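You operate a simulated robot arm through the tools that you are given. There is no shell and no other tool. Be economical: measure what you need, move in short steps, check, and stop when the job is done.

You are at the controls of a simulated robot arm. One attempt, no reset.

JOB
Lift the basket of dumplings out of the brass pot on to the square trivet.
Fine: wait till the HOT lamp is out, shut the cock, put the glass lid back; both dumplings stay in the basket; nothing is lit.

Only the result counts: the job must be done as asked and must still hold three seconds after the hand-in. Knocking over, shifting, dropping, spilling or breaking anything else fails it. Lids that push on must go on centred and level and be pressed home; caps that screw on are set level and turned clockwise until they are tight.

ROBOT AND FRAMES
A 6-joint arm with a two-finger parallel gripper, fixed in place. Base frame: the origin is at the foot of the arm, x ahead of it, y to its left, z up. Lengths are in cm, angles in degrees, forces in N, time in s.
With the tool pointing down near the work surface it reaches from about 36 to 82 cm from the base axis. Its first joint turns from -166.0 to 166.0 degrees. Payload 3.91 kg.
Tool frame: the origin (TCP) lies between the finger pads and is the grasp point; the fingertips stand 3 cm ahead of it; z points along the fingers, y is the line along which they close. The gripper opens to 11 cm. The fingers are 2 cm wide and 1 cm thick; the gripper's body (4.8 by 11.2 cm) begins 5.5 cm behind the TCP.
Orientation is told as [roll, pitch, yaw] about the base's x, y, z axes, in that order, counted from this pose: with the fingers straight down and closing along the base's y, the tool's x points along the base's -x, its y along +y and its z along -z.

CONTROLS
- The arm moves only by the tool apply_moves. Its argument "motion" is a list that holds one entry, the list of rows, each a list of 7 numbers: the turn, a rotation vector about the base's x, y, z in degrees, then the shift along the base's x, y, z in cm, then the closure in counts, from 0 (fully open) to 255 (shut). In form: [[[wx, wy, wz, dx, dy, dz, jaw], ...]]. A call has 1 to 10 rows; each row is the pose to reach, as a shift and turn from the pose commanded when the call began. Each row takes 0.2 s and may step no farther than 5 cm and 8.6 degrees from the row before; otherwise, or with a gripper value out of range, the whole call is refused. A pose out of reach is approached as far as the arm can. The call stops where the force on the tool passes 40 N (or 10 N more than at its start, if that is more) or the arm is blocked; 0.2 s more then pass. The fingers move at their own pace (about 4.5 cm/s each) and stop on an object; they squeeze with about 44 N. The grip force told is the motor's: it shows also when the fingers shut on nothing. Time passes only in rows, and 0.2 s behind the last, so rows that repeat a pose let the fingers close. It gives the time, the measured TCP pose, the force on the tool (base axes), the opening and the grip force at its end, in the units of the frame above (readings bear some noise).
- Cameras (640 x 400 px; columns grow to the right, rows downward): "scene" is fixed at [39.89, -50.08, 167.86]; the picture's right is [0.99, -0.14, 0.00], its down [-0.08, -0.59, -0.81] and it looks along [0.11, 0.80, -0.59] (base axes); focal length 310 px, centre (320, 200). "wrist" rides on the gripper at [-3.6, 0, -5.7] in the tool frame; the picture's right is [0.00, -1.00, 0.00], its down [0.97, 0.00, -0.24] and it looks along [0.24, 0.00, 0.97] (tool axes); focal length 218 px, centre (320, 200). There is no depth. A picture from a camera that has moved, and an enlarged one, comes with that camera's place and axes in the base frame and with its lens.
- grab_frame(camera): a new picture of that camera. The clock stands still meanwhile.
- slide_trunk(by): slides the trunk up (or, below 0, down) by that many cm; the arm rides with it, the base frame stays. It gives what a move gives, with no picture.
- close_up(camera, box): a new picture of the part [left, top, right, bottom] of that camera's present view, enlarged. The clock stands still meanwhile.
- close_job(): hands the job in; it is judged then, once.

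Work in short steps. Places have to be worked out from the pictures, the camera data and where the tool is seen: move nearer, look again, correct. Check each grasp and each placing, and mend what went wrong. You have 120 turns and 64 pictures in all, those below and enlarged ones among them. Open the gripper and draw the arm clear of the work before you hand the job in, unless the task says otherwise; then end with one line.

The tools are called after "Call:" by a JSON object that holds its "fn" and its "kwargs". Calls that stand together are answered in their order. apply_moves: Moves the arm, as the interface text tells. Its arguments: {"type":"object","properties":{"motion":{"type":"array","items":{"type":"array","items":{"type":"array","items":{"type":"number"}}}}},"required":["motion"]} The other tools are called the same way: slide_trunk (by) slides the trunk up or down; grab_frame (camera) takes a picture; close_up (camera, box) takes an enlarged picture of a part of a camera's view; close_job () hands the job in.

At the start:

```text
time_s: 0.0
tool_pos: [19.03, 29.51, 144.6]
orientation: [0.1, 0.0, 0.1]
wrist_force: [0.4, -0.2, -1.0]
finger_gap: 11.0
grip_force: 0.1
trunk travel left (down, up): [-57.5, 3.5]
```

scene: 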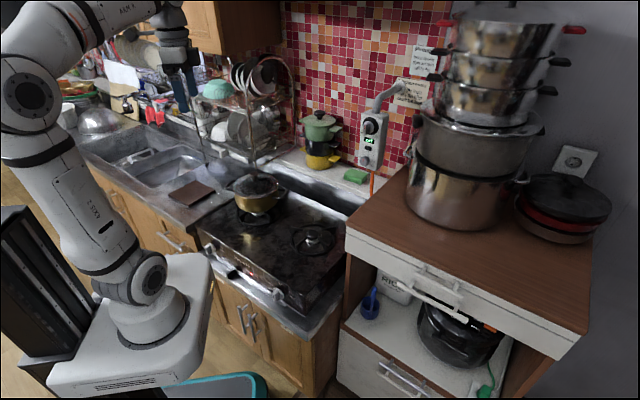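
wrist: 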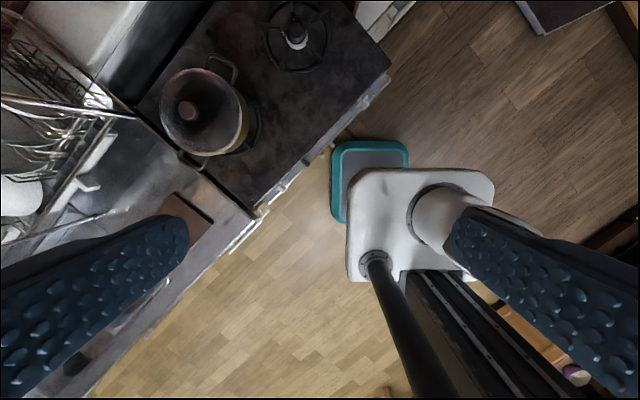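

The pot stands on the left burner with a glass lid on it, and a dark square trivet lies to its left. I'll enlarge the pot, the trivet and the cock/lamp areas.

Call:
{"fn": "close_up", "kwargs": {"camera": "scene", "box": [160, 150, 320, 250]}}

Call:
{"fn": "close_up", "kwargs": {"camera": "scene", "box": [190, 220, 350, 320]}}

Call:
{"fn": "close_up", "kwargs": {"camera": "scene", "box": [320, 70, 448, 190]}}

Call:
{"fn": "close_up", "kwargs": {"camera": "wrist", "box": [120, 0, 400, 240]}}

```text
4.00 times, centred on (240, 200) of scene
camera zoom: at [39.89, -50.08, 167.86], right [0.99, -0.14, 0.0], down [-0.08, -0.59, -0.81], along [0.11, 0.8, -0.59], focal length 1242 px, centre (640, 200)
```

zoom: 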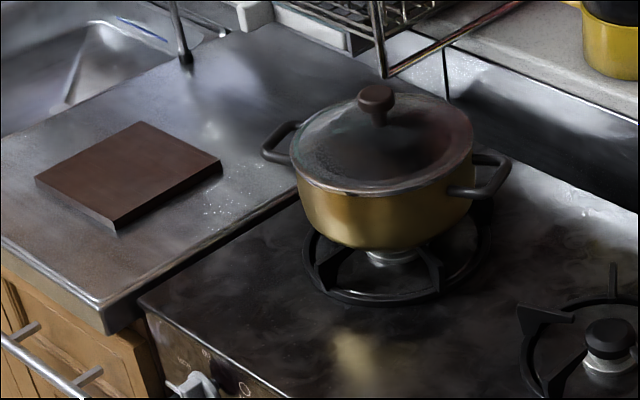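

```text
4.00 times, centred on (270, 270) of scene
camera zoom: at [39.89, -50.08, 167.86], right [0.99, -0.14, 0.0], down [-0.08, -0.59, -0.81], along [0.11, 0.8, -0.59], focal length 1242 px, centre (520, -80)
```

zoom: 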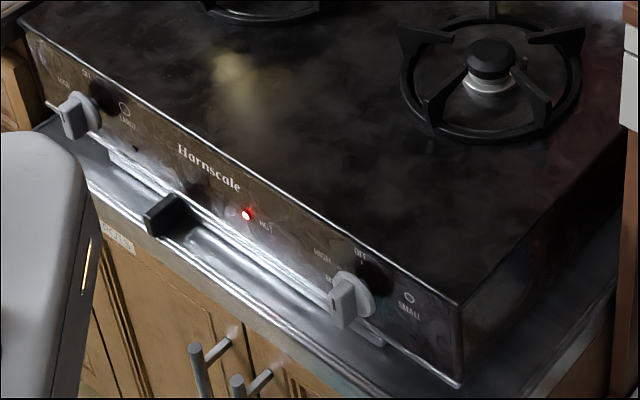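

```text
3.33 times, centred on (384, 130) of scene
camera zoom: at [39.89, -50.08, 167.86], right [0.99, -0.14, 0.0], down [-0.08, -0.59, -0.81], along [0.11, 0.8, -0.59], focal length 1035 px, centre (107, 433)
```

zoom: 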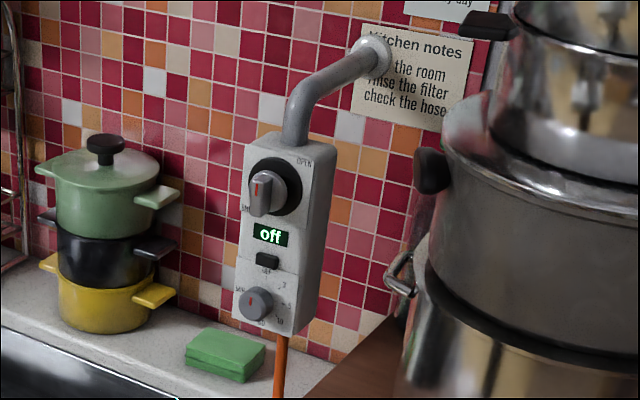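

```text
1.67 times, centred on (260, 120) of wrist
camera zoom: at [22.6, 29.5, 150.34], right [0.0, -1.0, 0.0], down [-0.97, 0.0, 0.24], along [-0.24, 0.0, -0.97], focal length 364 px, centre (420, 333)
```

zoom: 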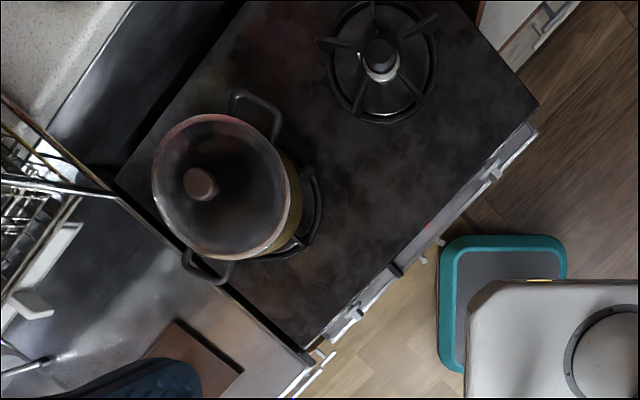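

A red HOT lamp is lit on the stove front, and a gas-cock box with an OPEN/SHUT knob hangs on the wall. I'll read the marks on it more closely.

Call:
{"fn": "close_up", "kwargs": {"camera": "scene", "box": [352, 105, 392, 175]}}

Call:
{"fn": "close_up", "kwargs": {"camera": "scene", "box": [200, 236, 248, 266]}}

Call:
{"fn": "close_up", "kwargs": {"camera": "scene", "box": [248, 264, 312, 304]}}

```text
5.71 times, centred on (372, 140) of scene
camera zoom: at [39.89, -50.08, 167.86], right [0.99, -0.14, 0.0], down [-0.08, -0.59, -0.81], along [0.11, 0.8, -0.59], focal length 1774 px, centre (23, 543)
```

zoom: 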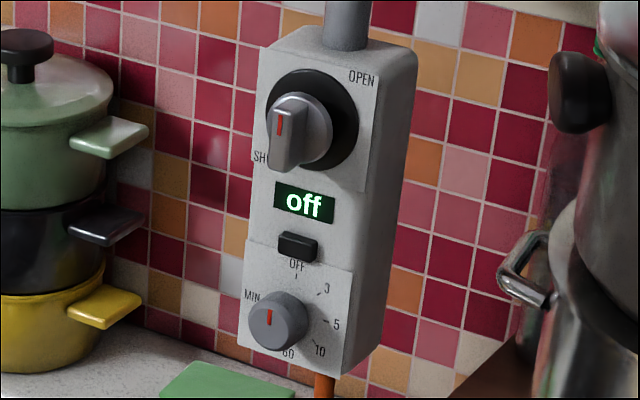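

```text
13.33 times, centred on (224, 251) of scene
camera zoom: at [39.89, -50.08, 167.86], right [0.99, -0.14, 0.0], down [-0.08, -0.59, -0.81], along [0.11, 0.8, -0.59], focal length 4140 px, centre (1600, -480)
```

zoom: 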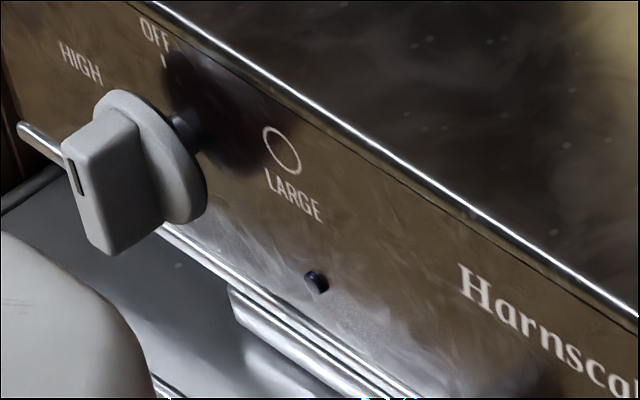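

```text
10.00 times, centred on (280, 284) of scene
camera zoom: at [39.89, -50.08, 167.86], right [0.99, -0.14, 0.0], down [-0.08, -0.59, -0.81], along [0.11, 0.8, -0.59], focal length 3105 px, centre (720, -640)
```

zoom: 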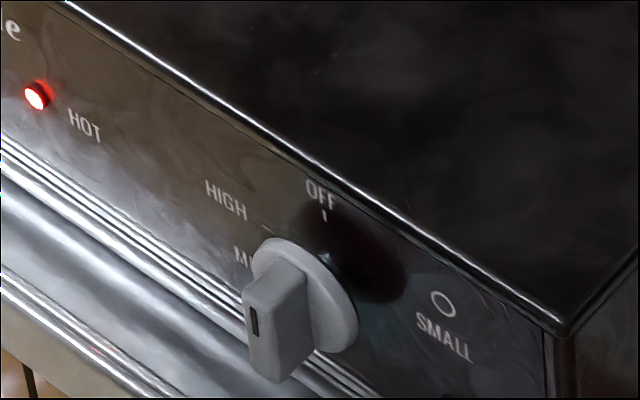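

The lid knob triangulates to about (29, 55, 105). The burners look off and HOT is lit, so I'll use the waiting time to survey. I yaw the tool to face the wall.

Call:
{"fn": "apply_moves", "kwargs": {"motion": [[[0, 0, 8, 1, 0, 0, 0], [0, 0, 16, 2, 0, 0, 0], [0, 0, 24, 3, 0, 0, 0], [0, 0, 32, 4, 0, 0, 0], [0, 0, 40, 5, 0, 0, 0], [0, 0, 48, 6, 0, 0, 0]]]}}

Call:
{"fn": "apply_moves", "kwargs": {"motion": [[[6, -5.3, 0, 0, 0, 0, 0], [12, -10.6, 0, 0, 0, 0, 0], [18, -15.9, 0, 0, 0, 0, 0], [24, -21.2, 0, 0, 0, 0, 0], [30, -26.5, 0, 0, 0, 0, 0], [36, -31.8, 0, 0, 0, 0, 0]]]}}

Call:
{"fn": "grab_frame", "kwargs": {"camera": "wrist"}}

```text
time_s: 1.4
tool_pos: [24.99, 29.66, 144.67]
orientation: [0.0, 0.1, 48.1]
wrist_force: [-0.2, -0.1, 0.5]
finger_gap: 11.01
grip_force: 0.1
trunk travel left (down, up): [-57.5, 3.5]
```

```text
time_s: 2.8
tool_pos: [25.0, 29.47, 144.75]
orientation: [0.6, -48.3, 47.8]
wrist_force: [0.2, 0.0, -0.6]
finger_gap: 11.01
grip_force: 0.0
trunk travel left (down, up): [-57.5, 3.5]
```

```text
54 pictures are left
camera wrist: at [23.72, 28.04, 151.22], right [0.75, -0.67, -0.01], down [-0.55, -0.61, -0.56], along [0.37, 0.42, -0.83], focal length 218 px, centre (320, 200)
```

wrist: 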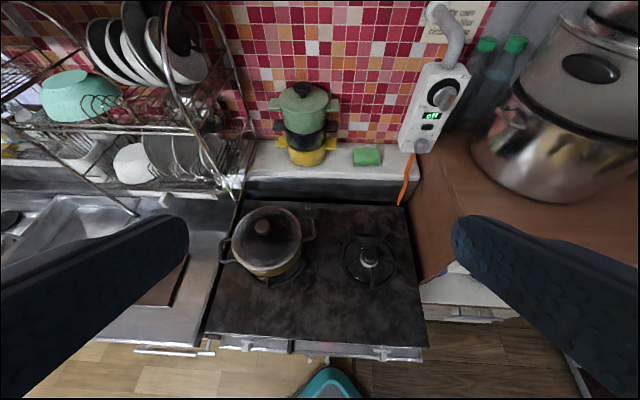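

The cock knob triangulates to about (69, 43, 127), and the wall normal is about (0.71, 0.71). I'll read the knob from here and check the pot and the lamp.

Call:
{"fn": "close_up", "kwargs": {"camera": "wrist", "box": [390, 50, 486, 170]}}

Call:
{"fn": "close_up", "kwargs": {"camera": "wrist", "box": [140, 190, 340, 320]}}

```text
3.33 times, centred on (438, 110) of wrist
camera zoom: at [23.72, 28.04, 151.22], right [0.75, -0.67, -0.01], down [-0.55, -0.61, -0.56], along [0.37, 0.42, -0.83], focal length 728 px, centre (-73, 500)
```

zoom: 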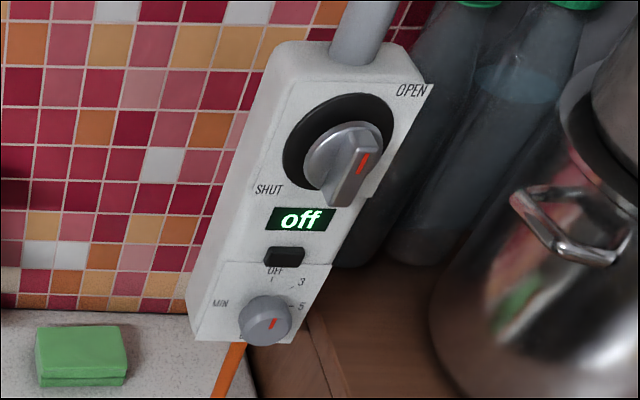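

```text
3.08 times, centred on (240, 255) of wrist
camera zoom: at [23.72, 28.04, 151.22], right [0.75, -0.67, -0.01], down [-0.55, -0.61, -0.56], along [0.37, 0.42, -0.83], focal length 672 px, centre (566, 31)
```

zoom: 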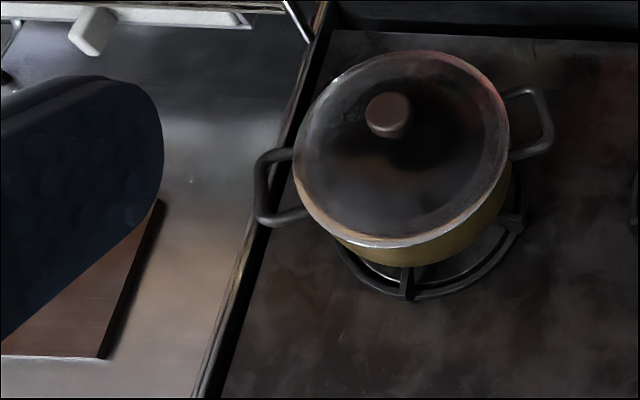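

The cock's pointer seems to be up along the box. I need a frontal view, so I move the tool level to about 20 cm from the knob.

Call:
{"fn": "apply_moves", "kwargs": {"motion": [[[3.05, -2.89, -0.3, 3, 0, -1.7, 0], [6.1, -5.78, -0.6, 6, 0, -3.4, 0], [9.15, -8.67, -0.9, 9, 0, -5.1, 0], [12.2, -11.56, -1.2, 12, 0, -6.8, 0], [15.25, -14.45, -1.5, 15, 0, -8.5, 0], [18.3, -17.34, -1.8, 18, 0, -10.2, 0], [21.35, -20.23, -2.1, 21, 0, -11.9, 0], [24.4, -23.12, -2.4, 24, 0, -13.6, 0], [27.45, -26, -2.7, 27, 0, -15.3, 0], [30.5, -28.9, -2.9, 30, 0, -17, 0]]]}}

Call:
{"fn": "grab_frame", "kwargs": {"camera": "wrist"}}

Call:
{"fn": "grab_frame", "kwargs": {"camera": "scene"}}

```text
time_s: 5.0
tool_pos: [55.2, 29.56, 127.49]
orientation: [97.1, -89.8, -51.7]
wrist_force: [0.8, -0.2, -0.6]
finger_gap: 11.01
grip_force: 0.0
out of reach, approached as far as the arm can: row 5
trunk travel left (down, up): [-57.5, 3.5]
```

```text
51 pictures are left
camera wrist: at [51.27, 25.44, 131.2], right [0.71, -0.7, 0.0], down [-0.17, -0.17, -0.97], along [0.68, 0.69, -0.24], focal length 218 px, centre (320, 200)
```

wrist: 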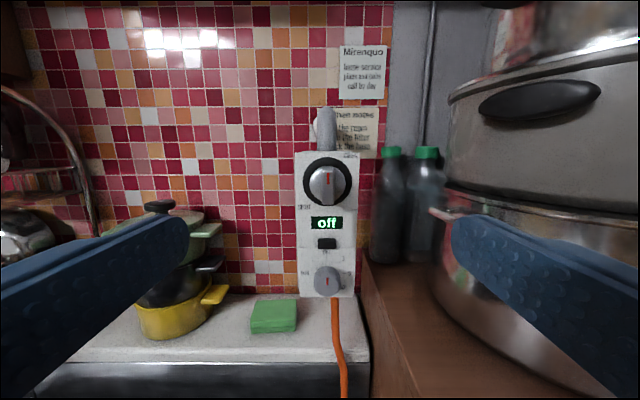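

```text
50 pictures are left
```

scene: 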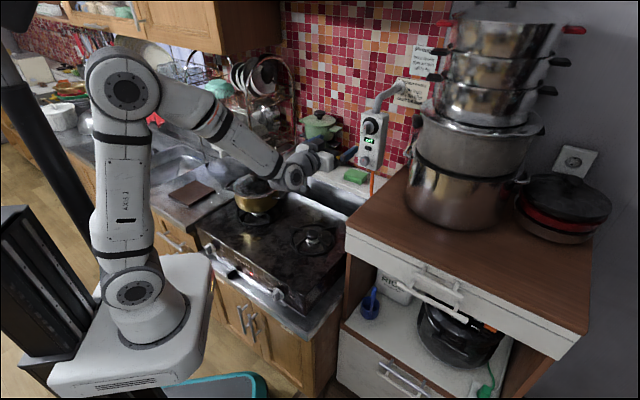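

Good frontal view, and the right finger is clear of the big pots. I zoom in on the cock and the lamp.

Call:
{"fn": "close_up", "kwargs": {"camera": "wrist", "box": [282, 145, 372, 301]}}

Call:
{"fn": "close_up", "kwargs": {"camera": "scene", "box": [190, 220, 350, 320]}}

```text
2.56 times, centred on (327, 223) of wrist
camera zoom: at [51.27, 25.44, 131.2], right [0.71, -0.7, 0.0], down [-0.17, -0.17, -0.97], along [0.68, 0.69, -0.24], focal length 560 px, centre (302, 141)
```

zoom: 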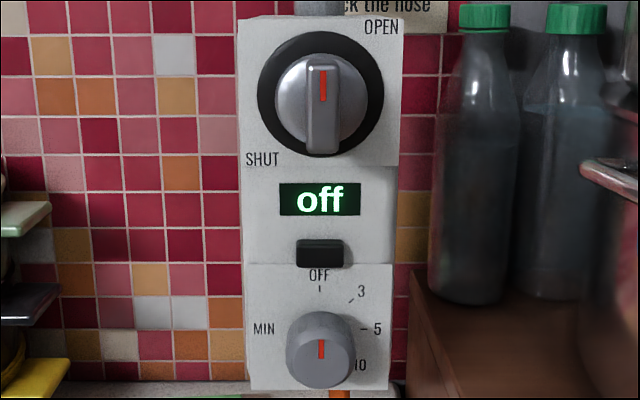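

```text
4.00 times, centred on (270, 270) of scene
camera zoom: at [39.89, -50.08, 167.86], right [0.99, -0.14, 0.0], down [-0.08, -0.59, -0.81], along [0.11, 0.8, -0.59], focal length 1242 px, centre (520, -80)
```

zoom: 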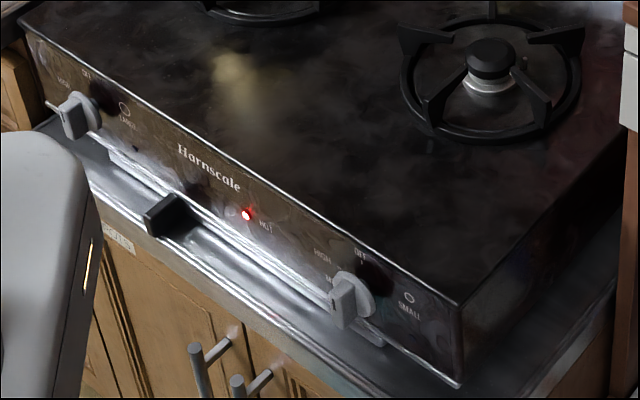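

The pointer is up (OPEN), and SHUT should be a quarter turn counter-clockwise. HOT is still lit at t=5, so I'll hold still and wait.

Call:
{"fn": "apply_moves", "kwargs": {"motion": [[[0, 0, 0, 0, 0, 0, 0], [0, 0, 0, 0, 0, 0, 0], [0, 0, 0, 0, 0, 0, 0], [0, 0, 0, 0, 0, 0, 0], [0, 0, 0, 0, 0, 0, 0], [0, 0, 0, 0, 0, 0, 0], [0, 0, 0, 0, 0, 0, 0], [0, 0, 0, 0, 0, 0, 0], [0, 0, 0, 0, 0, 0, 0], [0, 0, 0, 0, 0, 0, 0]]]}}

Call:
{"fn": "apply_moves", "kwargs": {"motion": [[[0, 0, 0, 0, 0, 0, 0], [0, 0, 0, 0, 0, 0, 0], [0, 0, 0, 0, 0, 0, 0], [0, 0, 0, 0, 0, 0, 0], [0, 0, 0, 0, 0, 0, 0], [0, 0, 0, 0, 0, 0, 0], [0, 0, 0, 0, 0, 0, 0], [0, 0, 0, 0, 0, 0, 0], [0, 0, 0, 0, 0, 0, 0], [0, 0, 0, 0, 0, 0, 0]]]}}

Call:
{"fn": "apply_moves", "kwargs": {"motion": [[[0, 0, 0, 0, 0, 0, 0], [0, 0, 0, 0, 0, 0, 0], [0, 0, 0, 0, 0, 0, 0], [0, 0, 0, 0, 0, 0, 0], [0, 0, 0, 0, 0, 0, 0], [0, 0, 0, 0, 0, 0, 0], [0, 0, 0, 0, 0, 0, 0], [0, 0, 0, 0, 0, 0, 0], [0, 0, 0, 0, 0, 0, 0], [0, 0, 0, 0, 0, 0, 0]]]}}

Call:
{"fn": "apply_moves", "kwargs": {"motion": [[[0, 0, 0, 0, 0, 0, 0], [0, 0, 0, 0, 0, 0, 0], [0, 0, 0, 0, 0, 0, 0], [0, 0, 0, 0, 0, 0, 0], [0, 0, 0, 0, 0, 0, 0], [0, 0, 0, 0, 0, 0, 0], [0, 0, 0, 0, 0, 0, 0], [0, 0, 0, 0, 0, 0, 0], [0, 0, 0, 0, 0, 0, 0], [0, 0, 0, 0, 0, 0, 0]]]}}

Call:
{"fn": "close_up", "kwargs": {"camera": "scene", "box": [230, 255, 278, 285]}}

```text
time_s: 7.2
tool_pos: [55.1, 29.45, 127.64]
orientation: [102.9, -89.8, -57.3]
wrist_force: [-0.4, -0.4, -1.0]
finger_gap: 11.0
grip_force: 0.1
trunk travel left (down, up): [-57.5, 3.5]
```

```text
time_s: 9.4
tool_pos: [55.18, 29.51, 127.68]
orientation: [102.5, -89.8, -57.1]
wrist_force: [0.0, 0.3, -0.6]
finger_gap: 11.01
grip_force: 0.1
trunk travel left (down, up): [-57.5, 3.5]
```

```text
time_s: 11.6
tool_pos: [55.02, 29.69, 127.6]
orientation: [102.6, -89.8, -57.2]
wrist_force: [0.1, -0.2, 0.6]
finger_gap: 11.01
grip_force: 0.1
trunk travel left (down, up): [-57.5, 3.5]
```

```text
time_s: 13.8
tool_pos: [55.13, 29.62, 127.62]
orientation: [102.6, -89.9, -57.3]
wrist_force: [0.6, 0.3, -0.4]
finger_gap: 10.98
grip_force: 0.1
trunk travel left (down, up): [-57.5, 3.5]
```

```text
13.33 times, centred on (254, 270) of scene
camera zoom: at [39.89, -50.08, 167.86], right [0.99, -0.14, 0.0], down [-0.08, -0.59, -0.81], along [0.11, 0.8, -0.59], focal length 4140 px, centre (1200, -733)
```

zoom: 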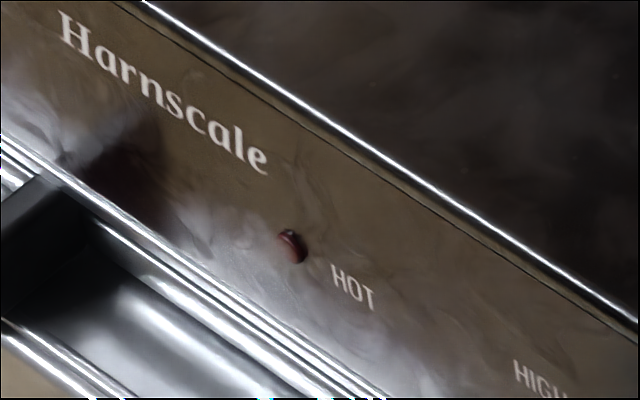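

HOT is out at t≈14. The knob axis is at about n=78.8, lateral 19.0, z 127.3 (n along the wall normal). I narrow the gripper, line up and stop just short of the bar.

Call:
{"fn": "apply_moves", "kwargs": {"motion": [[[0, 0, 0, 0.67, -0.67, -0.3, 60], [0, 0, 0, 2.3, 0.96, -0.3, 116], [0, 0, 0, 3.93, 2.6, -0.3, 116], [0, 0, 0, 5.6, 4.2, -0.3, 116], [0, 0, 0, 7.2, 5.85, -0.3, 116], [0, 0, 0, 8.8, 7.46, -0.3, 116], [0, 0, 0, 8.8, 7.46, -0.3, 116]]]}}

Call:
{"fn": "grab_frame", "kwargs": {"camera": "wrist"}}

Call:
{"fn": "close_up", "kwargs": {"camera": "scene", "box": [310, 80, 438, 180]}}

```text
time_s: 15.4
tool_pos: [63.81, 36.85, 127.27]
orientation: [102.9, -89.7, -57.5]
wrist_force: [0.3, -0.3, 0.2]
finger_gap: 6.02
grip_force: 0.1
trunk travel left (down, up): [-57.5, 3.5]
```

```text
46 pictures are left
camera wrist: at [59.83, 32.86, 131.0], right [0.71, -0.7, 0.0], down [-0.17, -0.17, -0.97], along [0.68, 0.69, -0.24], focal length 218 px, centre (320, 200)
```

wrist: 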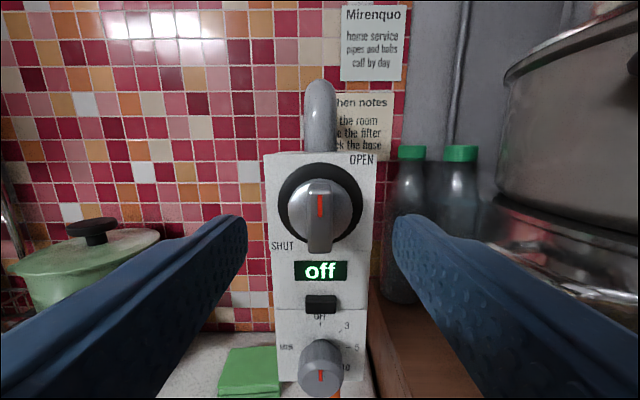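

```text
4.00 times, centred on (374, 130) of scene
camera zoom: at [39.89, -50.08, 167.86], right [0.99, -0.14, 0.0], down [-0.08, -0.59, -0.81], along [0.11, 0.8, -0.59], focal length 1242 px, centre (104, 480)
```

zoom: 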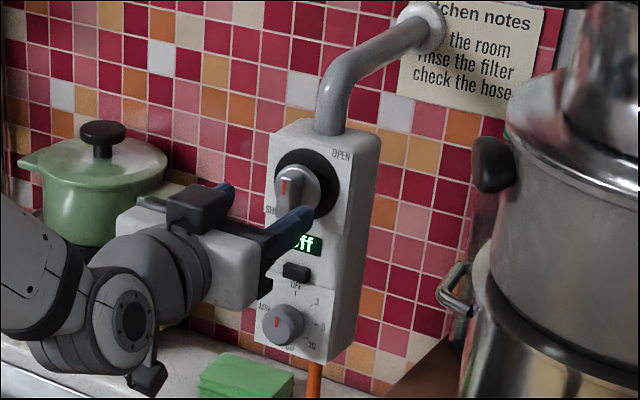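

Aligned laterally, with the axis about 0.3 cm above the tool. I advance 2.5 cm around the bar and close.

Call:
{"fn": "apply_moves", "kwargs": {"motion": [[[0, 0, 0, 0.6, 0.6, 0.3, 116], [0, 0, 0, 1.2, 1.2, 0.3, 116], [0, 0, 0, 1.8, 1.8, 0.3, 116], [0, 0, 0, 1.8, 1.8, 0.3, 160], [0, 0, 0, 1.8, 1.8, 0.3, 200], [0, 0, 0, 1.8, 1.8, 0.3, 240], [0, 0, 0, 1.8, 1.8, 0.3, 240], [0, 0, 0, 1.8, 1.8, 0.3, 240]]]}}

Call:
{"fn": "grab_frame", "kwargs": {"camera": "wrist"}}

```text
time_s: 17.2
tool_pos: [65.79, 38.93, 127.57]
orientation: [102.7, -89.8, -57.5]
wrist_force: [-1.1, 3.1, 0.1]
finger_gap: 1.37
grip_force: 44.9
trunk travel left (down, up): [-57.5, 3.5]
```

```text
44 pictures are left
camera wrist: at [61.76, 34.81, 131.2], right [0.71, -0.7, 0.0], down [-0.17, -0.17, -0.97], along [0.68, 0.69, -0.24], focal length 218 px, centre (320, 200)
```

wrist: 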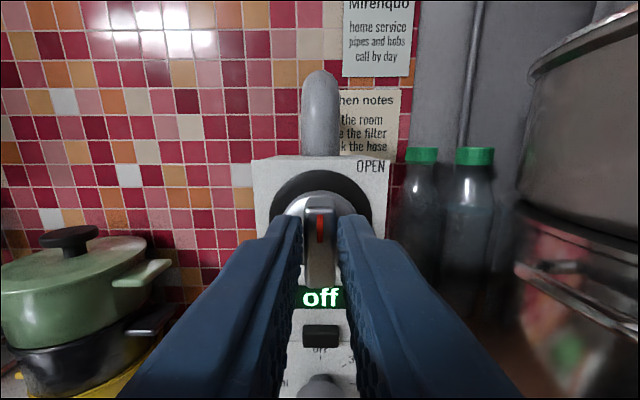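

The bar is gripped (gap 1.37). I turn it 40° counter-clockwise toward SHUT and watch the force.

Call:
{"fn": "apply_moves", "kwargs": {"motion": [[[-5.66, -5.66, 0, 0, 0, 0, 240], [-11.3, -11.3, 0, 0, 0, 0, 240], [-17, -17, 0, 0, 0, 0, 240], [-22.6, -22.6, 0, 0, 0, 0, 240], [-28.3, -28.3, 0, 0, 0, 0, 240]]]}}

Call:
{"fn": "grab_frame", "kwargs": {"camera": "wrist"}}

```text
time_s: 17.8
tool_pos: [65.75, 38.94, 127.6]
orientation: [-84.6, -75.6, 131.7]
wrist_force: [-13.2, 5.6, -2.1]
finger_gap: 1.4
grip_force: 45.6
out of reach, approached as far as the arm can: row 2, 3
trunk travel left (down, up): [-57.5, 3.5]
stopped in row 3: the force on the tool passed its limit (the readings are from after the stop); the commanded pose is now the measured one
```

```text
43 pictures are left
camera wrist: at [61.24, 35.45, 131.29], right [0.71, -0.66, 0.25], down [0.0, -0.36, -0.93], along [0.7, 0.67, -0.26], focal length 218 px, centre (320, 200)
```

wrist: 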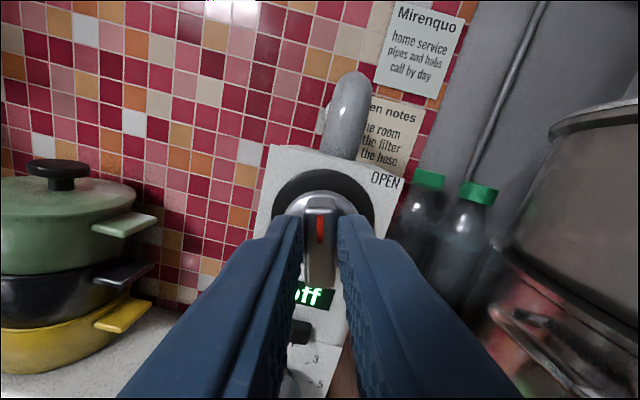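

The knob followed for about 14°, then the motion stopped. I continue in smaller steps.

Call:
{"fn": "apply_moves", "kwargs": {"motion": [[[-2, -2, 0, 0, 0, 0, 240], [-4, -4, 0, 0, 0, 0, 240], [-6, -6, 0, 0, 0, 0, 240], [-8, -8, 0, 0, 0, 0, 240], [-10, -10, 0, 0, 0, 0, 240]]]}}

```text
time_s: 18.2
tool_pos: [65.8, 38.95, 127.62]
orientation: [-82.4, -73.4, 130.7]
wrist_force: [-17.5, 3.5, -2.4]
finger_gap: 1.4
grip_force: 45.0
out of reach, approached as far as the arm can: row 1, 2
trunk travel left (down, up): [-57.5, 3.5]
stopped in row 2: the force on the tool passed its limit (the readings are from after the stop); the commanded pose is now the measured one
```

The wrist appears to be at a joint limit in this direction. I let go, back off, and test which way it can turn freely.

Call:
{"fn": "apply_moves", "kwargs": {"motion": [[[0, 0, 0, 0, 0, 0, 180], [0, 0, 0, 0, 0, 0, 116], [0, 0, 0, 0, 0, 0, 116], [0, 0, 0, -2, -2, 0, 116], [0, 0, 0, -4, -4, 0, 116], [0, 0, 0, -6, -6, 0, 116]]]}}

Call:
{"fn": "apply_moves", "kwargs": {"motion": [[[-3, -3, 0, 0, 0, 0, 116], [-6, -6, 0, 0, 0, 0, 116]]]}}

Call:
{"fn": "grab_frame", "kwargs": {"camera": "scene"}}

```text
time_s: 19.6
tool_pos: [60.36, 32.6, 127.61]
orientation: [-81.4, -73.9, 129.5]
wrist_force: [-0.3, 0.5, 0.3]
finger_gap: 6.0
grip_force: 0.1
trunk travel left (down, up): [-57.5, 3.5]
```

```text
time_s: 20.2
tool_pos: [62.15, 31.25, 130.38]
orientation: [-81.2, -66.1, 130.4]
wrist_force: [-0.3, 0.0, -0.5]
finger_gap: 5.98
grip_force: 0.1
out of reach, approached as far as the arm can: row 1, 2
trunk travel left (down, up): [-57.5, 3.5]
```

```text
42 pictures are left
```

scene: 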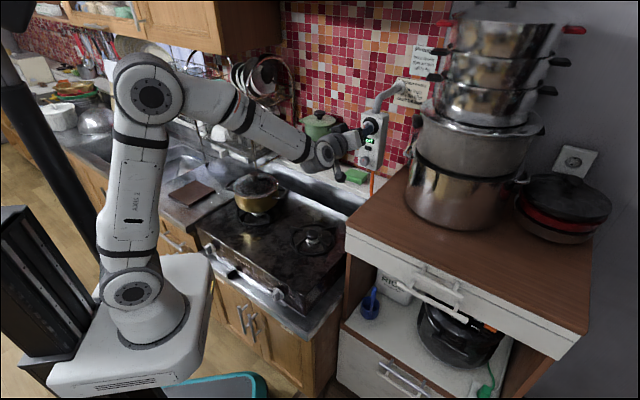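

It is a wrist joint limit. I'll flip the tool half a turn the other way (clockwise), so that a quarter turn counter-clockwise fits in range.

Call:
{"fn": "apply_moves", "kwargs": {"motion": [[[5.9, 5.9, 0, -1, 0.2, -1, 116], [11.8, 11.8, 0, -2, 0.4, -2, 116], [17.7, 17.7, 0, -3.4, 0.6, -2.8, 116], [23.6, 23.6, 0, -3.4, 0.6, -2.8, 116], [29.5, 29.5, 0, -3.4, 0.6, -2.8, 116], [35.4, 35.4, 0, -3.4, 0.6, -2.8, 116], [41.3, 41.3, 0, -3.4, 0.6, -2.8, 116], [47.2, 47.2, 0, -3.4, 0.6, -2.8, 116], [53.1, 53.1, 0, -3.4, 0.6, -2.8, 116], [59, 59, 0, -3.4, 0.6, -2.8, 116]]]}}

Call:
{"fn": "apply_moves", "kwargs": {"motion": [[[5.9, 5.9, 0, 0, 0, 0, 116], [11.8, 11.8, 0, 0, 0, 0, 116], [17.7, 17.7, 0, 0, 0, 0, 116], [23.6, 23.6, 0, 0, 0, 0, 116], [29.5, 29.5, 0, 0, 0, 0, 116], [35.4, 35.4, 0, 0, 0, 0, 116], [41.3, 41.3, 0, 0, 0, 0, 116], [47.2, 47.2, 0, 0, 0, 0, 116], [53.1, 53.1, 0, 0, 0, 0, 116], [59, 59, 0, 0, 0, 0, 116]]]}}

Call:
{"fn": "grab_frame", "kwargs": {"camera": "wrist"}}

```text
time_s: 22.4
tool_pos: [58.75, 31.75, 127.74]
orientation: [92.3, -31.1, -43.3]
wrist_force: [0.1, 0.1, -0.2]
finger_gap: 6.01
grip_force: 0.0
trunk travel left (down, up): [-57.5, 3.5]
```

```text
time_s: 24.6
tool_pos: [58.84, 31.87, 127.69]
orientation: [94.9, 52.3, -42.6]
wrist_force: [-1.5, -0.8, -0.1]
finger_gap: 6.0
grip_force: 0.1
trunk travel left (down, up): [-57.5, 3.5]
```

```text
41 pictures are left
camera wrist: at [56.27, 26.3, 124.6], right [-0.52, 0.6, -0.61], down [-0.61, 0.24, 0.76], along [0.6, 0.77, 0.24], focal length 218 px, centre (320, 200)
```

wrist: 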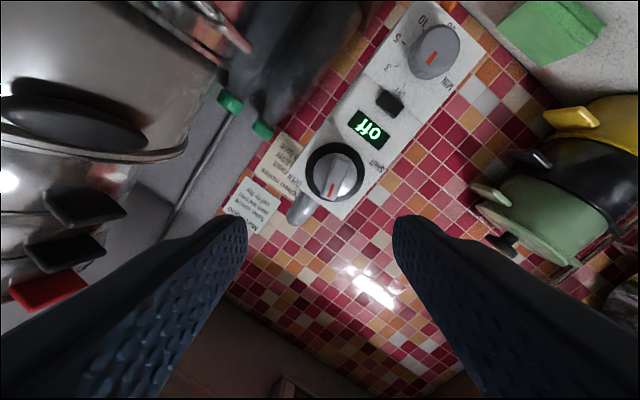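

The flip works. The bar sits about 17° counter-clockwise from vertical, so I rotate a further 21° to align with it, level the tool and come close.

Call:
{"fn": "apply_moves", "kwargs": {"motion": [[[4.3, 5.6, 0.5, 1.2, 1.2, 0, 116], [8.6, 11.2, 1.1, 2.5, 2.5, -0.1, 116], [12.8, 16.8, 1.6, 4.95, 4.95, -0.1, 116], [12.8, 16.8, 1.6, 4.95, 4.95, -0.1, 116]]]}}

Call:
{"fn": "grab_frame", "kwargs": {"camera": "wrist"}}

```text
time_s: 25.6
tool_pos: [63.81, 36.72, 127.48]
orientation: [89.3, 73.2, -46.2]
wrist_force: [0.2, -0.2, -0.7]
finger_gap: 5.99
grip_force: 0.1
trunk travel left (down, up): [-57.5, 3.5]
```

```text
40 pictures are left
camera wrist: at [60.36, 31.97, 124.1], right [-0.67, 0.68, -0.29], down [-0.37, 0.03, 0.93], along [0.64, 0.73, 0.23], focal length 218 px, centre (320, 200)
```

wrist: 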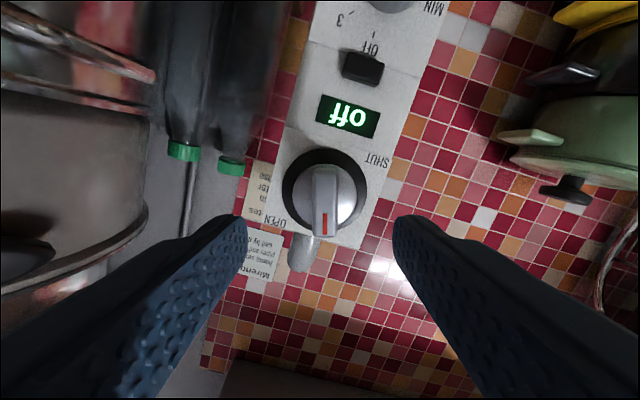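

The bar is well aligned between the fingers. I advance 2.9 cm, centre slightly and grip.

Call:
{"fn": "apply_moves", "kwargs": {"motion": [[[0, 0, 0, 0.7, 0.8, -0.25, 116], [0, 0, 0, 1.4, 1.5, -0.25, 116], [0, 0, 0, 2.05, 2.15, -0.25, 116], [0, 0, 0, 2.05, 2.15, -0.25, 160], [0, 0, 0, 2.05, 2.15, -0.25, 200], [0, 0, 0, 2.05, 2.15, -0.25, 240], [0, 0, 0, 2.05, 2.15, -0.25, 240], [0, 0, 0, 2.05, 2.15, -0.25, 240]]]}}

Call:
{"fn": "apply_moves", "kwargs": {"motion": [[[-5, -5, 0, 0, 0, 0, 240], [-10, -10, 0, 0, 0, 0, 240], [-15, -15, 0, 0, 0, 0, 240], [-20, -20, 0, 0, 0, 0, 240]]]}}

Call:
{"fn": "grab_frame", "kwargs": {"camera": "wrist"}}

```text
time_s: 27.4
tool_pos: [65.6, 39.07, 127.27]
orientation: [88.9, 73.1, -46.5]
wrist_force: [-7.9, 5.6, -6.0]
finger_gap: 1.4
grip_force: 45.2
trunk travel left (down, up): [-57.5, 3.5]
```

```text
time_s: 28.4
tool_pos: [65.59, 39.08, 127.1]
orientation: [89.8, 44.5, -45.6]
wrist_force: [-19.2, 4.2, -14.0]
finger_gap: 1.36
grip_force: 44.3
trunk travel left (down, up): [-57.5, 3.5]
```

```text
39 pictures are left
camera wrist: at [63.23, 33.24, 124.74], right [-0.49, 0.5, -0.71], down [-0.65, 0.33, 0.68], along [0.57, 0.8, 0.17], focal length 218 px, centre (320, 200)
```

wrist: 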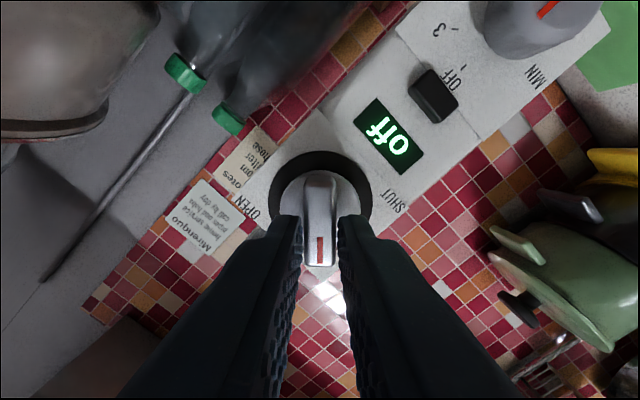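

It's turning, now at about 45°. I ease the side load with a small shift and turn on.

Call:
{"fn": "apply_moves", "kwargs": {"motion": [[[0, 0, 0, -0.2, 0.1, -0.2, 240], [-4, -4, 0, -0.2, 0.1, -0.2, 240], [-8, -8, 0, -0.2, 0.1, -0.2, 240], [-12, -12, 0, -0.25, 0.1, -0.25, 240], [-16, -16, 0, -0.25, 0.1, -0.25, 240], [-20, -20, 0, -0.25, 0.1, -0.25, 240]]]}}

Call:
{"fn": "grab_frame", "kwargs": {"camera": "wrist"}}

```text
time_s: 29.8
tool_pos: [65.31, 39.24, 126.88]
orientation: [90.1, 16.3, -45.3]
wrist_force: [-6.7, 11.1, -9.9]
finger_gap: 1.4
grip_force: 45.6
trunk travel left (down, up): [-57.5, 3.5]
```

```text
38 pictures are left
camera wrist: at [63.81, 32.67, 126.05], right [-0.2, 0.2, -0.96], down [-0.83, 0.49, 0.27], along [0.53, 0.85, 0.07], focal length 218 px, centre (320, 200)
```

wrist: 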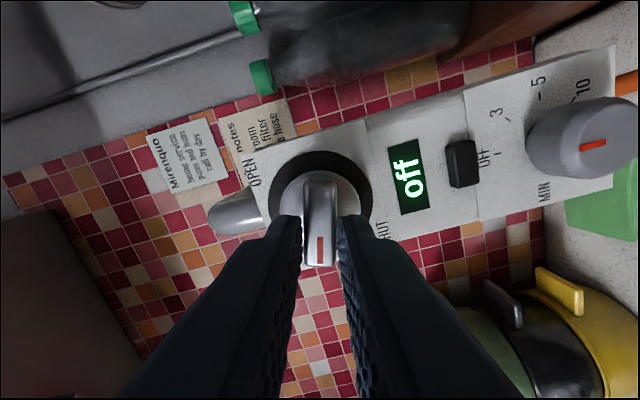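

At about 74° now. I continue to 90° and a bit past, to feel for the stop.

Call:
{"fn": "apply_moves", "kwargs": {"motion": [[[-3, -3, 0, -0.1, 0.1, -0.1, 240], [-6, -6, 0, -0.1, 0.1, -0.1, 240], [-9, -9, 0, -0.1, 0.1, -0.1, 240], [-12, -12, 0, -0.1, 0.1, -0.1, 240], [-15, -15, 0, -0.1, 0.1, -0.1, 240], [-18, -18, 0, -0.1, 0.1, -0.1, 240]]]}}

Call:
{"fn": "grab_frame", "kwargs": {"camera": "wrist"}}

```text
time_s: 31.2
tool_pos: [65.44, 39.05, 126.88]
orientation: [90.1, -9.0, -45.3]
wrist_force: [-5.9, 2.7, -17.8]
finger_gap: 1.65
grip_force: 45.0
trunk travel left (down, up): [-57.5, 3.5]
```

```text
37 pictures are left
camera wrist: at [63.89, 32.58, 127.5], right [0.11, -0.11, -0.99], down [-0.84, 0.51, -0.15], along [0.52, 0.85, -0.03], focal length 218 px, centre (320, 200)
```

wrist: 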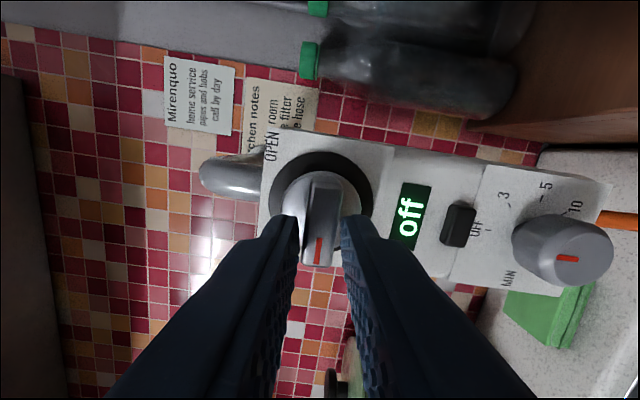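

The bar hit its stop at a quarter turn (the gap grew and the bar now lags the fingers). The cock is shut, so I rotate back a little, open and retreat.

Call:
{"fn": "apply_moves", "kwargs": {"motion": [[[3, 3, 0, 0, 0, 0, 240], [6, 6, 0, 0, 0, 0, 200], [6, 6, 0, 0, 0, 0, 116], [6, 6, 0, 0, 0, 0, 116], [6, 6, 0, 0, 0, 0, 116], [6, 6, 0, -2, -2, 0, 116], [6, 6, 0, -4, -4, 0, 116], [6, 6, 0, -6.5, -6.5, 0, 116], [6, 6, 0, -9, -9, 0, 60], [6, 6, 0, -12, -12, 0, 0]]]}}

Call:
{"fn": "grab_frame", "kwargs": {"camera": "wrist"}}

```text
time_s: 33.4
tool_pos: [53.2, 27.16, 127.07]
orientation: [90.5, -0.5, -45.4]
wrist_force: [0.5, -0.1, -0.3]
finger_gap: 10.98
grip_force: 0.0
trunk travel left (down, up): [-57.5, 3.5]
```

```text
36 pictures are left
camera wrist: at [51.73, 20.58, 127.16], right [0.01, 0.0, -1.0], down [-0.85, 0.52, -0.01], along [0.52, 0.85, 0.01], focal length 218 px, centre (320, 200)
```

wrist: 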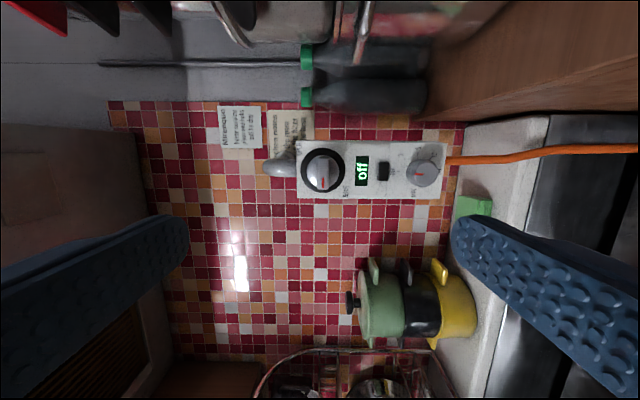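

The pointer now rests at SHUT. Next I tip the tool down and travel toward the pot lid.

Call:
{"fn": "apply_moves", "kwargs": {"motion": [[[-6, 6, 0, -1, 0, 1, 0], [-12, 12, 0, -2, 1, 1, 0], [-18, 18, 0, -3, 2, 1, 0], [-24, 24, 0, -4, 3, 1, 0], [-30, 30, 0, -6, 5, 1, 0], [-36, 36, 0, -8, 7, 1, 0], [-42, 42, 0, -10, 10, 1, 0], [-48, 48, 0, -12, 13, 1, 0], [-54, 54, 0, -14, 16, 1, 0], [-60, 60, 0, -16, 19, 1, 0]]]}}

Call:
{"fn": "grab_frame", "kwargs": {"camera": "wrist"}}

```text
time_s: 35.6
tool_pos: [37.18, 46.51, 127.97]
orientation: [5.2, -0.5, -44.6]
wrist_force: [-0.3, -0.6, -0.5]
finger_gap: 11.03
grip_force: 0.1
trunk travel left (down, up): [-57.5, 3.5]
```

```text
35 pictures are left
camera wrist: at [39.29, 43.55, 133.77], right [-0.7, -0.71, -0.09], down [-0.71, 0.67, 0.23], along [-0.1, 0.23, -0.97], focal length 218 px, centre (320, 200)
```

wrist: 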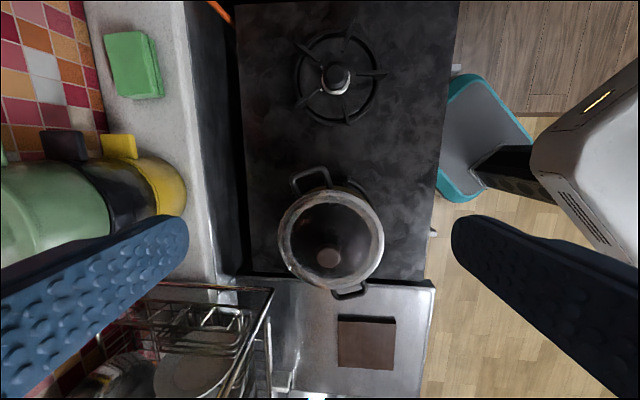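

The knob checks out at (29.1, 55.3, ~105), the trivet centre at about (-1, 72), and the rack corner at about (30, 67, 103), to be avoided. I level the tool and move above the knob.

Call:
{"fn": "apply_moves", "kwargs": {"motion": [[[-1.8, 1.8, 0, -2, 2.2, 0, 0], [-3.6, 3.6, 0, -4.1, 4.4, 0, 0], [-3.6, 3.6, 0, -6.1, 6.6, -2, 0], [-3.6, 3.6, 0, -8.1, 8.8, -5, 0], [-3.6, 3.6, 0, -8.1, 8.8, -9, 0], [-3.6, 3.6, 0, -8.1, 8.8, -12, 0], [-3.6, 3.6, 0, -8.1, 8.8, -12, 0]]]}}

Call:
{"fn": "grab_frame", "kwargs": {"camera": "wrist"}}

Call:
{"fn": "close_up", "kwargs": {"camera": "scene", "box": [190, 120, 318, 220]}}

```text
time_s: 37.2
tool_pos: [29.28, 54.79, 116.11]
orientation: [0.4, -0.4, -44.5]
wrist_force: [0.4, -0.3, 0.3]
finger_gap: 11.0
grip_force: 0.0
trunk travel left (down, up): [-57.5, 3.5]
```

```text
34 pictures are left
camera wrist: at [31.78, 52.23, 121.81], right [-0.7, -0.71, -0.01], down [-0.69, 0.68, 0.23], along [-0.16, 0.17, -0.97], focal length 218 px, centre (320, 200)
```

wrist: 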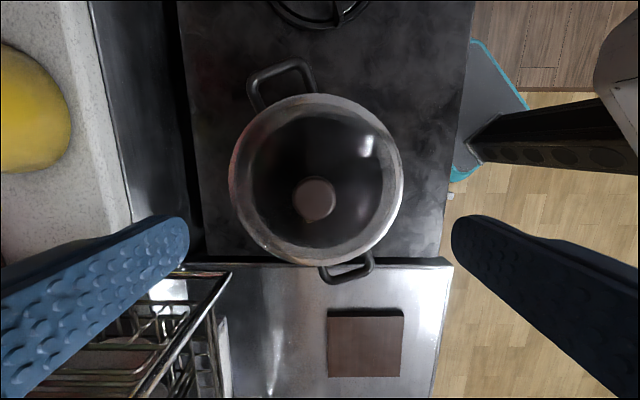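

```text
4.00 times, centred on (254, 170) of scene
camera zoom: at [39.89, -50.08, 167.86], right [0.99, -0.14, 0.0], down [-0.08, -0.59, -0.81], along [0.11, 0.8, -0.59], focal length 1242 px, centre (584, 320)
```

zoom: 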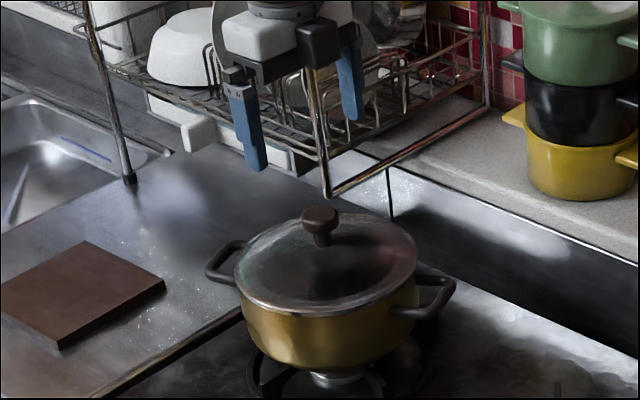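

The knob is about 0.5 cm off in y. I centre, narrow to 6 cm and lower so the tips reach z≈103 around the knob head.

Call:
{"fn": "apply_moves", "kwargs": {"motion": [[[0, 0, 0, 0.07, 0.54, 0, 60], [0, 0, 0, 0.07, 0.54, 0, 116], [0, 0, 0, 0.07, 0.54, -3, 116], [0, 0, 0, 0.07, 0.54, -6, 116], [0, 0, 0, 0.07, 0.54, -7.5, 116], [0, 0, 0, 0.07, 0.54, -8.5, 116], [0, 0, 0, 0.07, 0.54, -8.5, 116]]]}}

Call:
{"fn": "grab_frame", "kwargs": {"camera": "wrist"}}

Call:
{"fn": "close_up", "kwargs": {"camera": "scene", "box": [216, 150, 296, 212]}}

```text
time_s: 38.8
tool_pos: [29.2, 55.21, 107.45]
orientation: [0.3, -0.3, -44.5]
wrist_force: [-0.5, 0.3, -0.1]
finger_gap: 5.99
grip_force: 0.0
trunk travel left (down, up): [-57.5, 3.5]
```

```text
32 pictures are left
camera wrist: at [31.69, 52.76, 113.22], right [-0.7, -0.71, -0.01], down [-0.69, 0.68, 0.23], along [-0.16, 0.17, -0.97], focal length 218 px, centre (320, 200)
```

wrist: 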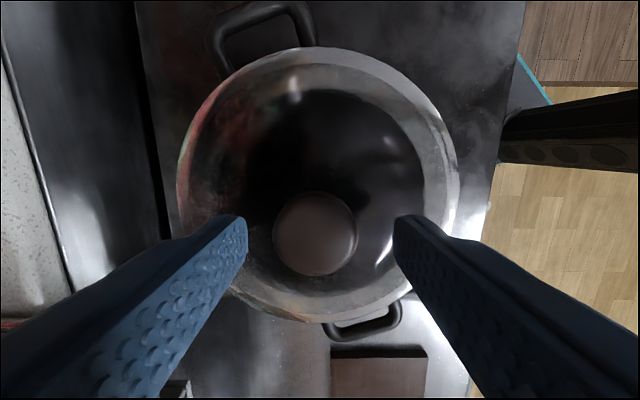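

```text
6.45 times, centred on (256, 181) of scene
camera zoom: at [39.89, -50.08, 167.86], right [0.99, -0.14, 0.0], down [-0.08, -0.59, -0.81], along [0.11, 0.8, -0.59], focal length 2003 px, centre (733, 323)
```

zoom: 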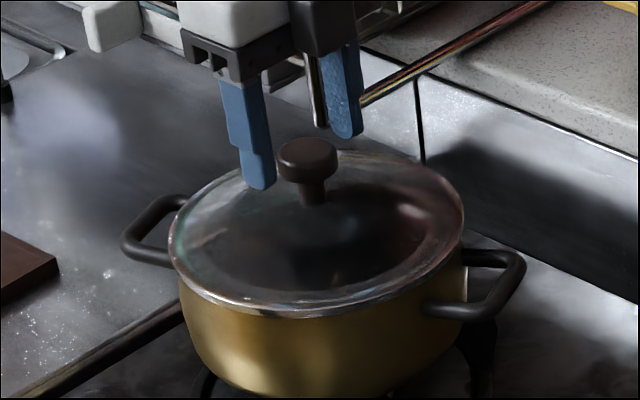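

Centred. The tips are level with the head's middle, so I lower 1.7 cm more and grip.

Call:
{"fn": "apply_moves", "kwargs": {"motion": [[[0, 0, 0, 0.1, 0.1, -0.9, 116], [0, 0, 0, 0.1, 0.1, -1.7, 116], [0, 0, 0, 0.1, 0.1, -1.7, 150], [0, 0, 0, 0.1, 0.1, -1.7, 190], [0, 0, 0, 0.1, 0.1, -1.7, 230], [0, 0, 0, 0.1, 0.1, -1.7, 230], [0, 0, 0, 0.1, 0.1, -1.7, 230]]]}}

Call:
{"fn": "close_up", "kwargs": {"camera": "scene", "box": [216, 150, 296, 212]}}

```text
time_s: 40.4
tool_pos: [29.55, 55.45, 105.66]
orientation: [0.4, -0.3, -44.5]
wrist_force: [2.9, 1.9, 0.4]
finger_gap: 3.48
grip_force: 43.5
trunk travel left (down, up): [-57.5, 3.5]
```

```text
6.45 times, centred on (256, 181) of scene
camera zoom: at [39.89, -50.08, 167.86], right [0.99, -0.14, 0.0], down [-0.08, -0.59, -0.81], along [0.11, 0.8, -0.59], focal length 2003 px, centre (733, 323)
```

zoom: 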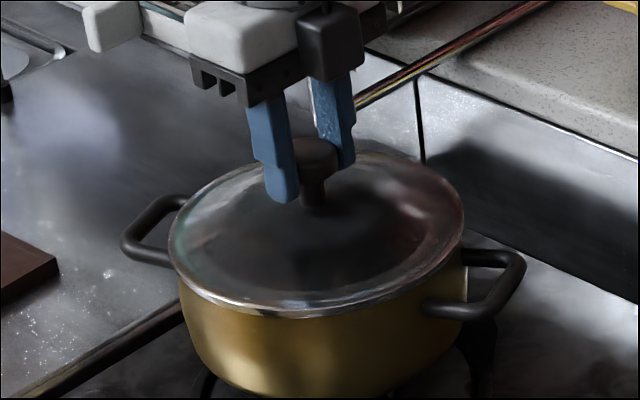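

Gripped at 3.48 cm, with the closed-lid TCP at (29.5, 55.4, 105.7). I lift straight up.

Call:
{"fn": "apply_moves", "kwargs": {"motion": [[[0, 0, 0, 0, 0, 0.5, 240], [0, 0, 0, 0, 0, 1, 240], [0, 0, 0, 0, 0, 2, 240], [0, 0, 0, 0, 0, 4, 240], [0, 0, 0, 0, 0, 7, 240], [0, 0, 0, 0, 0, 10, 240], [0, 0, 0, 0, 0, 12, 240]]]}}

Call:
{"fn": "grab_frame", "kwargs": {"camera": "scene"}}

Call:
{"fn": "grab_frame", "kwargs": {"camera": "wrist"}}

```text
time_s: 42.0
tool_pos: [29.51, 55.61, 117.91]
orientation: [0.4, -0.3, -44.5]
wrist_force: [-0.2, 0.3, 0.4]
finger_gap: 0.64
grip_force: 0.1
trunk travel left (down, up): [-57.5, 3.5]
```

```text
29 pictures are left
```

scene: 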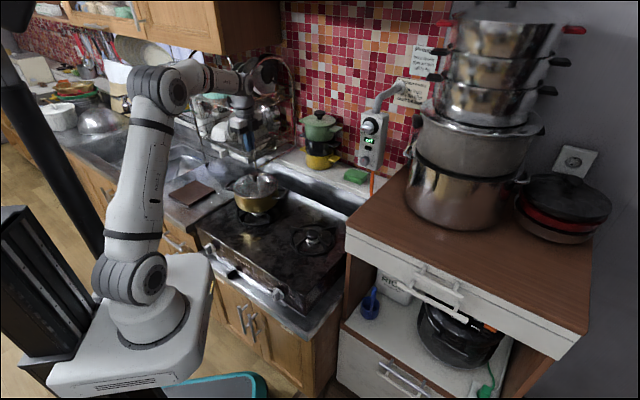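

```text
28 pictures are left
camera wrist: at [31.89, 53.02, 123.68], right [-0.7, -0.71, -0.01], down [-0.69, 0.68, 0.23], along [-0.16, 0.17, -0.97], focal length 218 px, centre (320, 200)
```

wrist: 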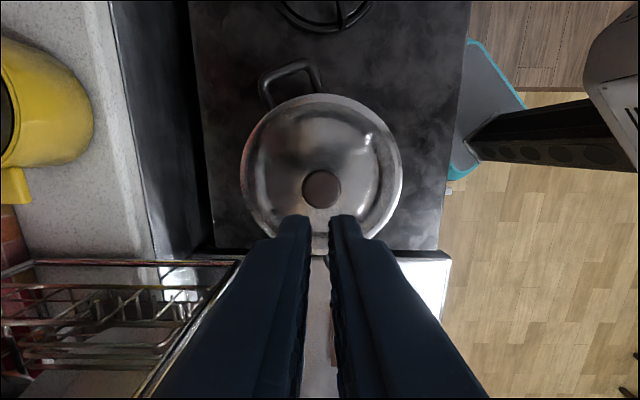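

The fingers slipped off the knob and the lid stayed on. I'll regrip lower, feeling carefully for the glass.

Call:
{"fn": "apply_moves", "kwargs": {"motion": [[[0, 0, 0, 0, -0.1, -1, 180], [0, 0, 0, 0, -0.1, -2, 116], [0, 0, 0, 0, -0.1, -4, 116], [0, 0, 0, 0, -0.1, -7, 116], [0, 0, 0, 0, -0.1, -10, 116], [0, 0, 0, 0, -0.1, -12, 116], [0, 0, 0, 0, -0.1, -12.5, 116], [0, 0, 0, 0, -0.1, -12.9, 116], [0, 0, 0, 0, -0.1, -12.9, 116]]]}}

Call:
{"fn": "close_up", "kwargs": {"camera": "scene", "box": [226, 155, 290, 205]}}

```text
time_s: 44.0
tool_pos: [29.43, 55.42, 104.73]
orientation: [0.5, -0.2, -44.5]
wrist_force: [-0.4, 0.2, -1.5]
finger_gap: 5.98
grip_force: 0.0
trunk travel left (down, up): [-57.5, 3.5]
```

```text
8.00 times, centred on (258, 180) of scene
camera zoom: at [39.89, -50.08, 167.86], right [0.99, -0.14, 0.0], down [-0.08, -0.59, -0.81], along [0.11, 0.8, -0.59], focal length 2484 px, centre (816, 360)
```

zoom: 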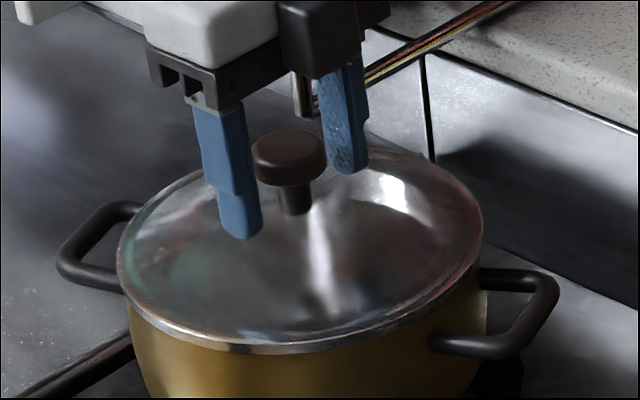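

The tips now reach the stem base. I close firmly and lift gently.

Call:
{"fn": "apply_moves", "kwargs": {"motion": [[[0, 0, 0, 0, 0, 0, 150], [0, 0, 0, 0, 0, 0, 200], [0, 0, 0, 0, 0, 0, 255], [0, 0, 0, 0, 0, 0, 255], [0, 0, 0, 0, 0, 0, 255], [0, 0, 0, 0, 0, 0, 255]]]}}

Call:
{"fn": "apply_moves", "kwargs": {"motion": [[[0, 0, 0, 0, 0, 0.2, 255], [0, 0, 0, 0, 0, 0.4, 255], [0, 0, 0, 0, 0, 0.7, 255], [0, 0, 0, 0, 0, 1, 255], [0, 0, 0, 0, 0, 1.5, 255]]]}}

Call:
{"fn": "close_up", "kwargs": {"camera": "scene", "box": [226, 155, 290, 205]}}

```text
time_s: 45.4
tool_pos: [29.52, 55.4, 104.84]
orientation: [0.4, -0.3, -44.5]
wrist_force: [1.9, 3.1, 2.6]
finger_gap: 3.5
grip_force: 43.9
trunk travel left (down, up): [-57.5, 3.5]
```

```text
time_s: 46.6
tool_pos: [29.46, 55.42, 106.41]
orientation: [0.4, -0.4, -44.5]
wrist_force: [0.2, 0.4, -3.1]
finger_gap: 3.53
grip_force: 43.9
trunk travel left (down, up): [-57.5, 3.5]
```

```text
8.00 times, centred on (258, 180) of scene
camera zoom: at [39.89, -50.08, 167.86], right [0.99, -0.14, 0.0], down [-0.08, -0.59, -0.81], along [0.11, 0.8, -0.59], focal length 2484 px, centre (816, 360)
```

zoom: 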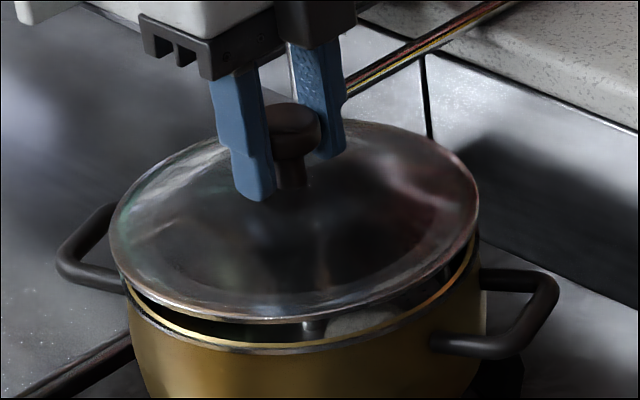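

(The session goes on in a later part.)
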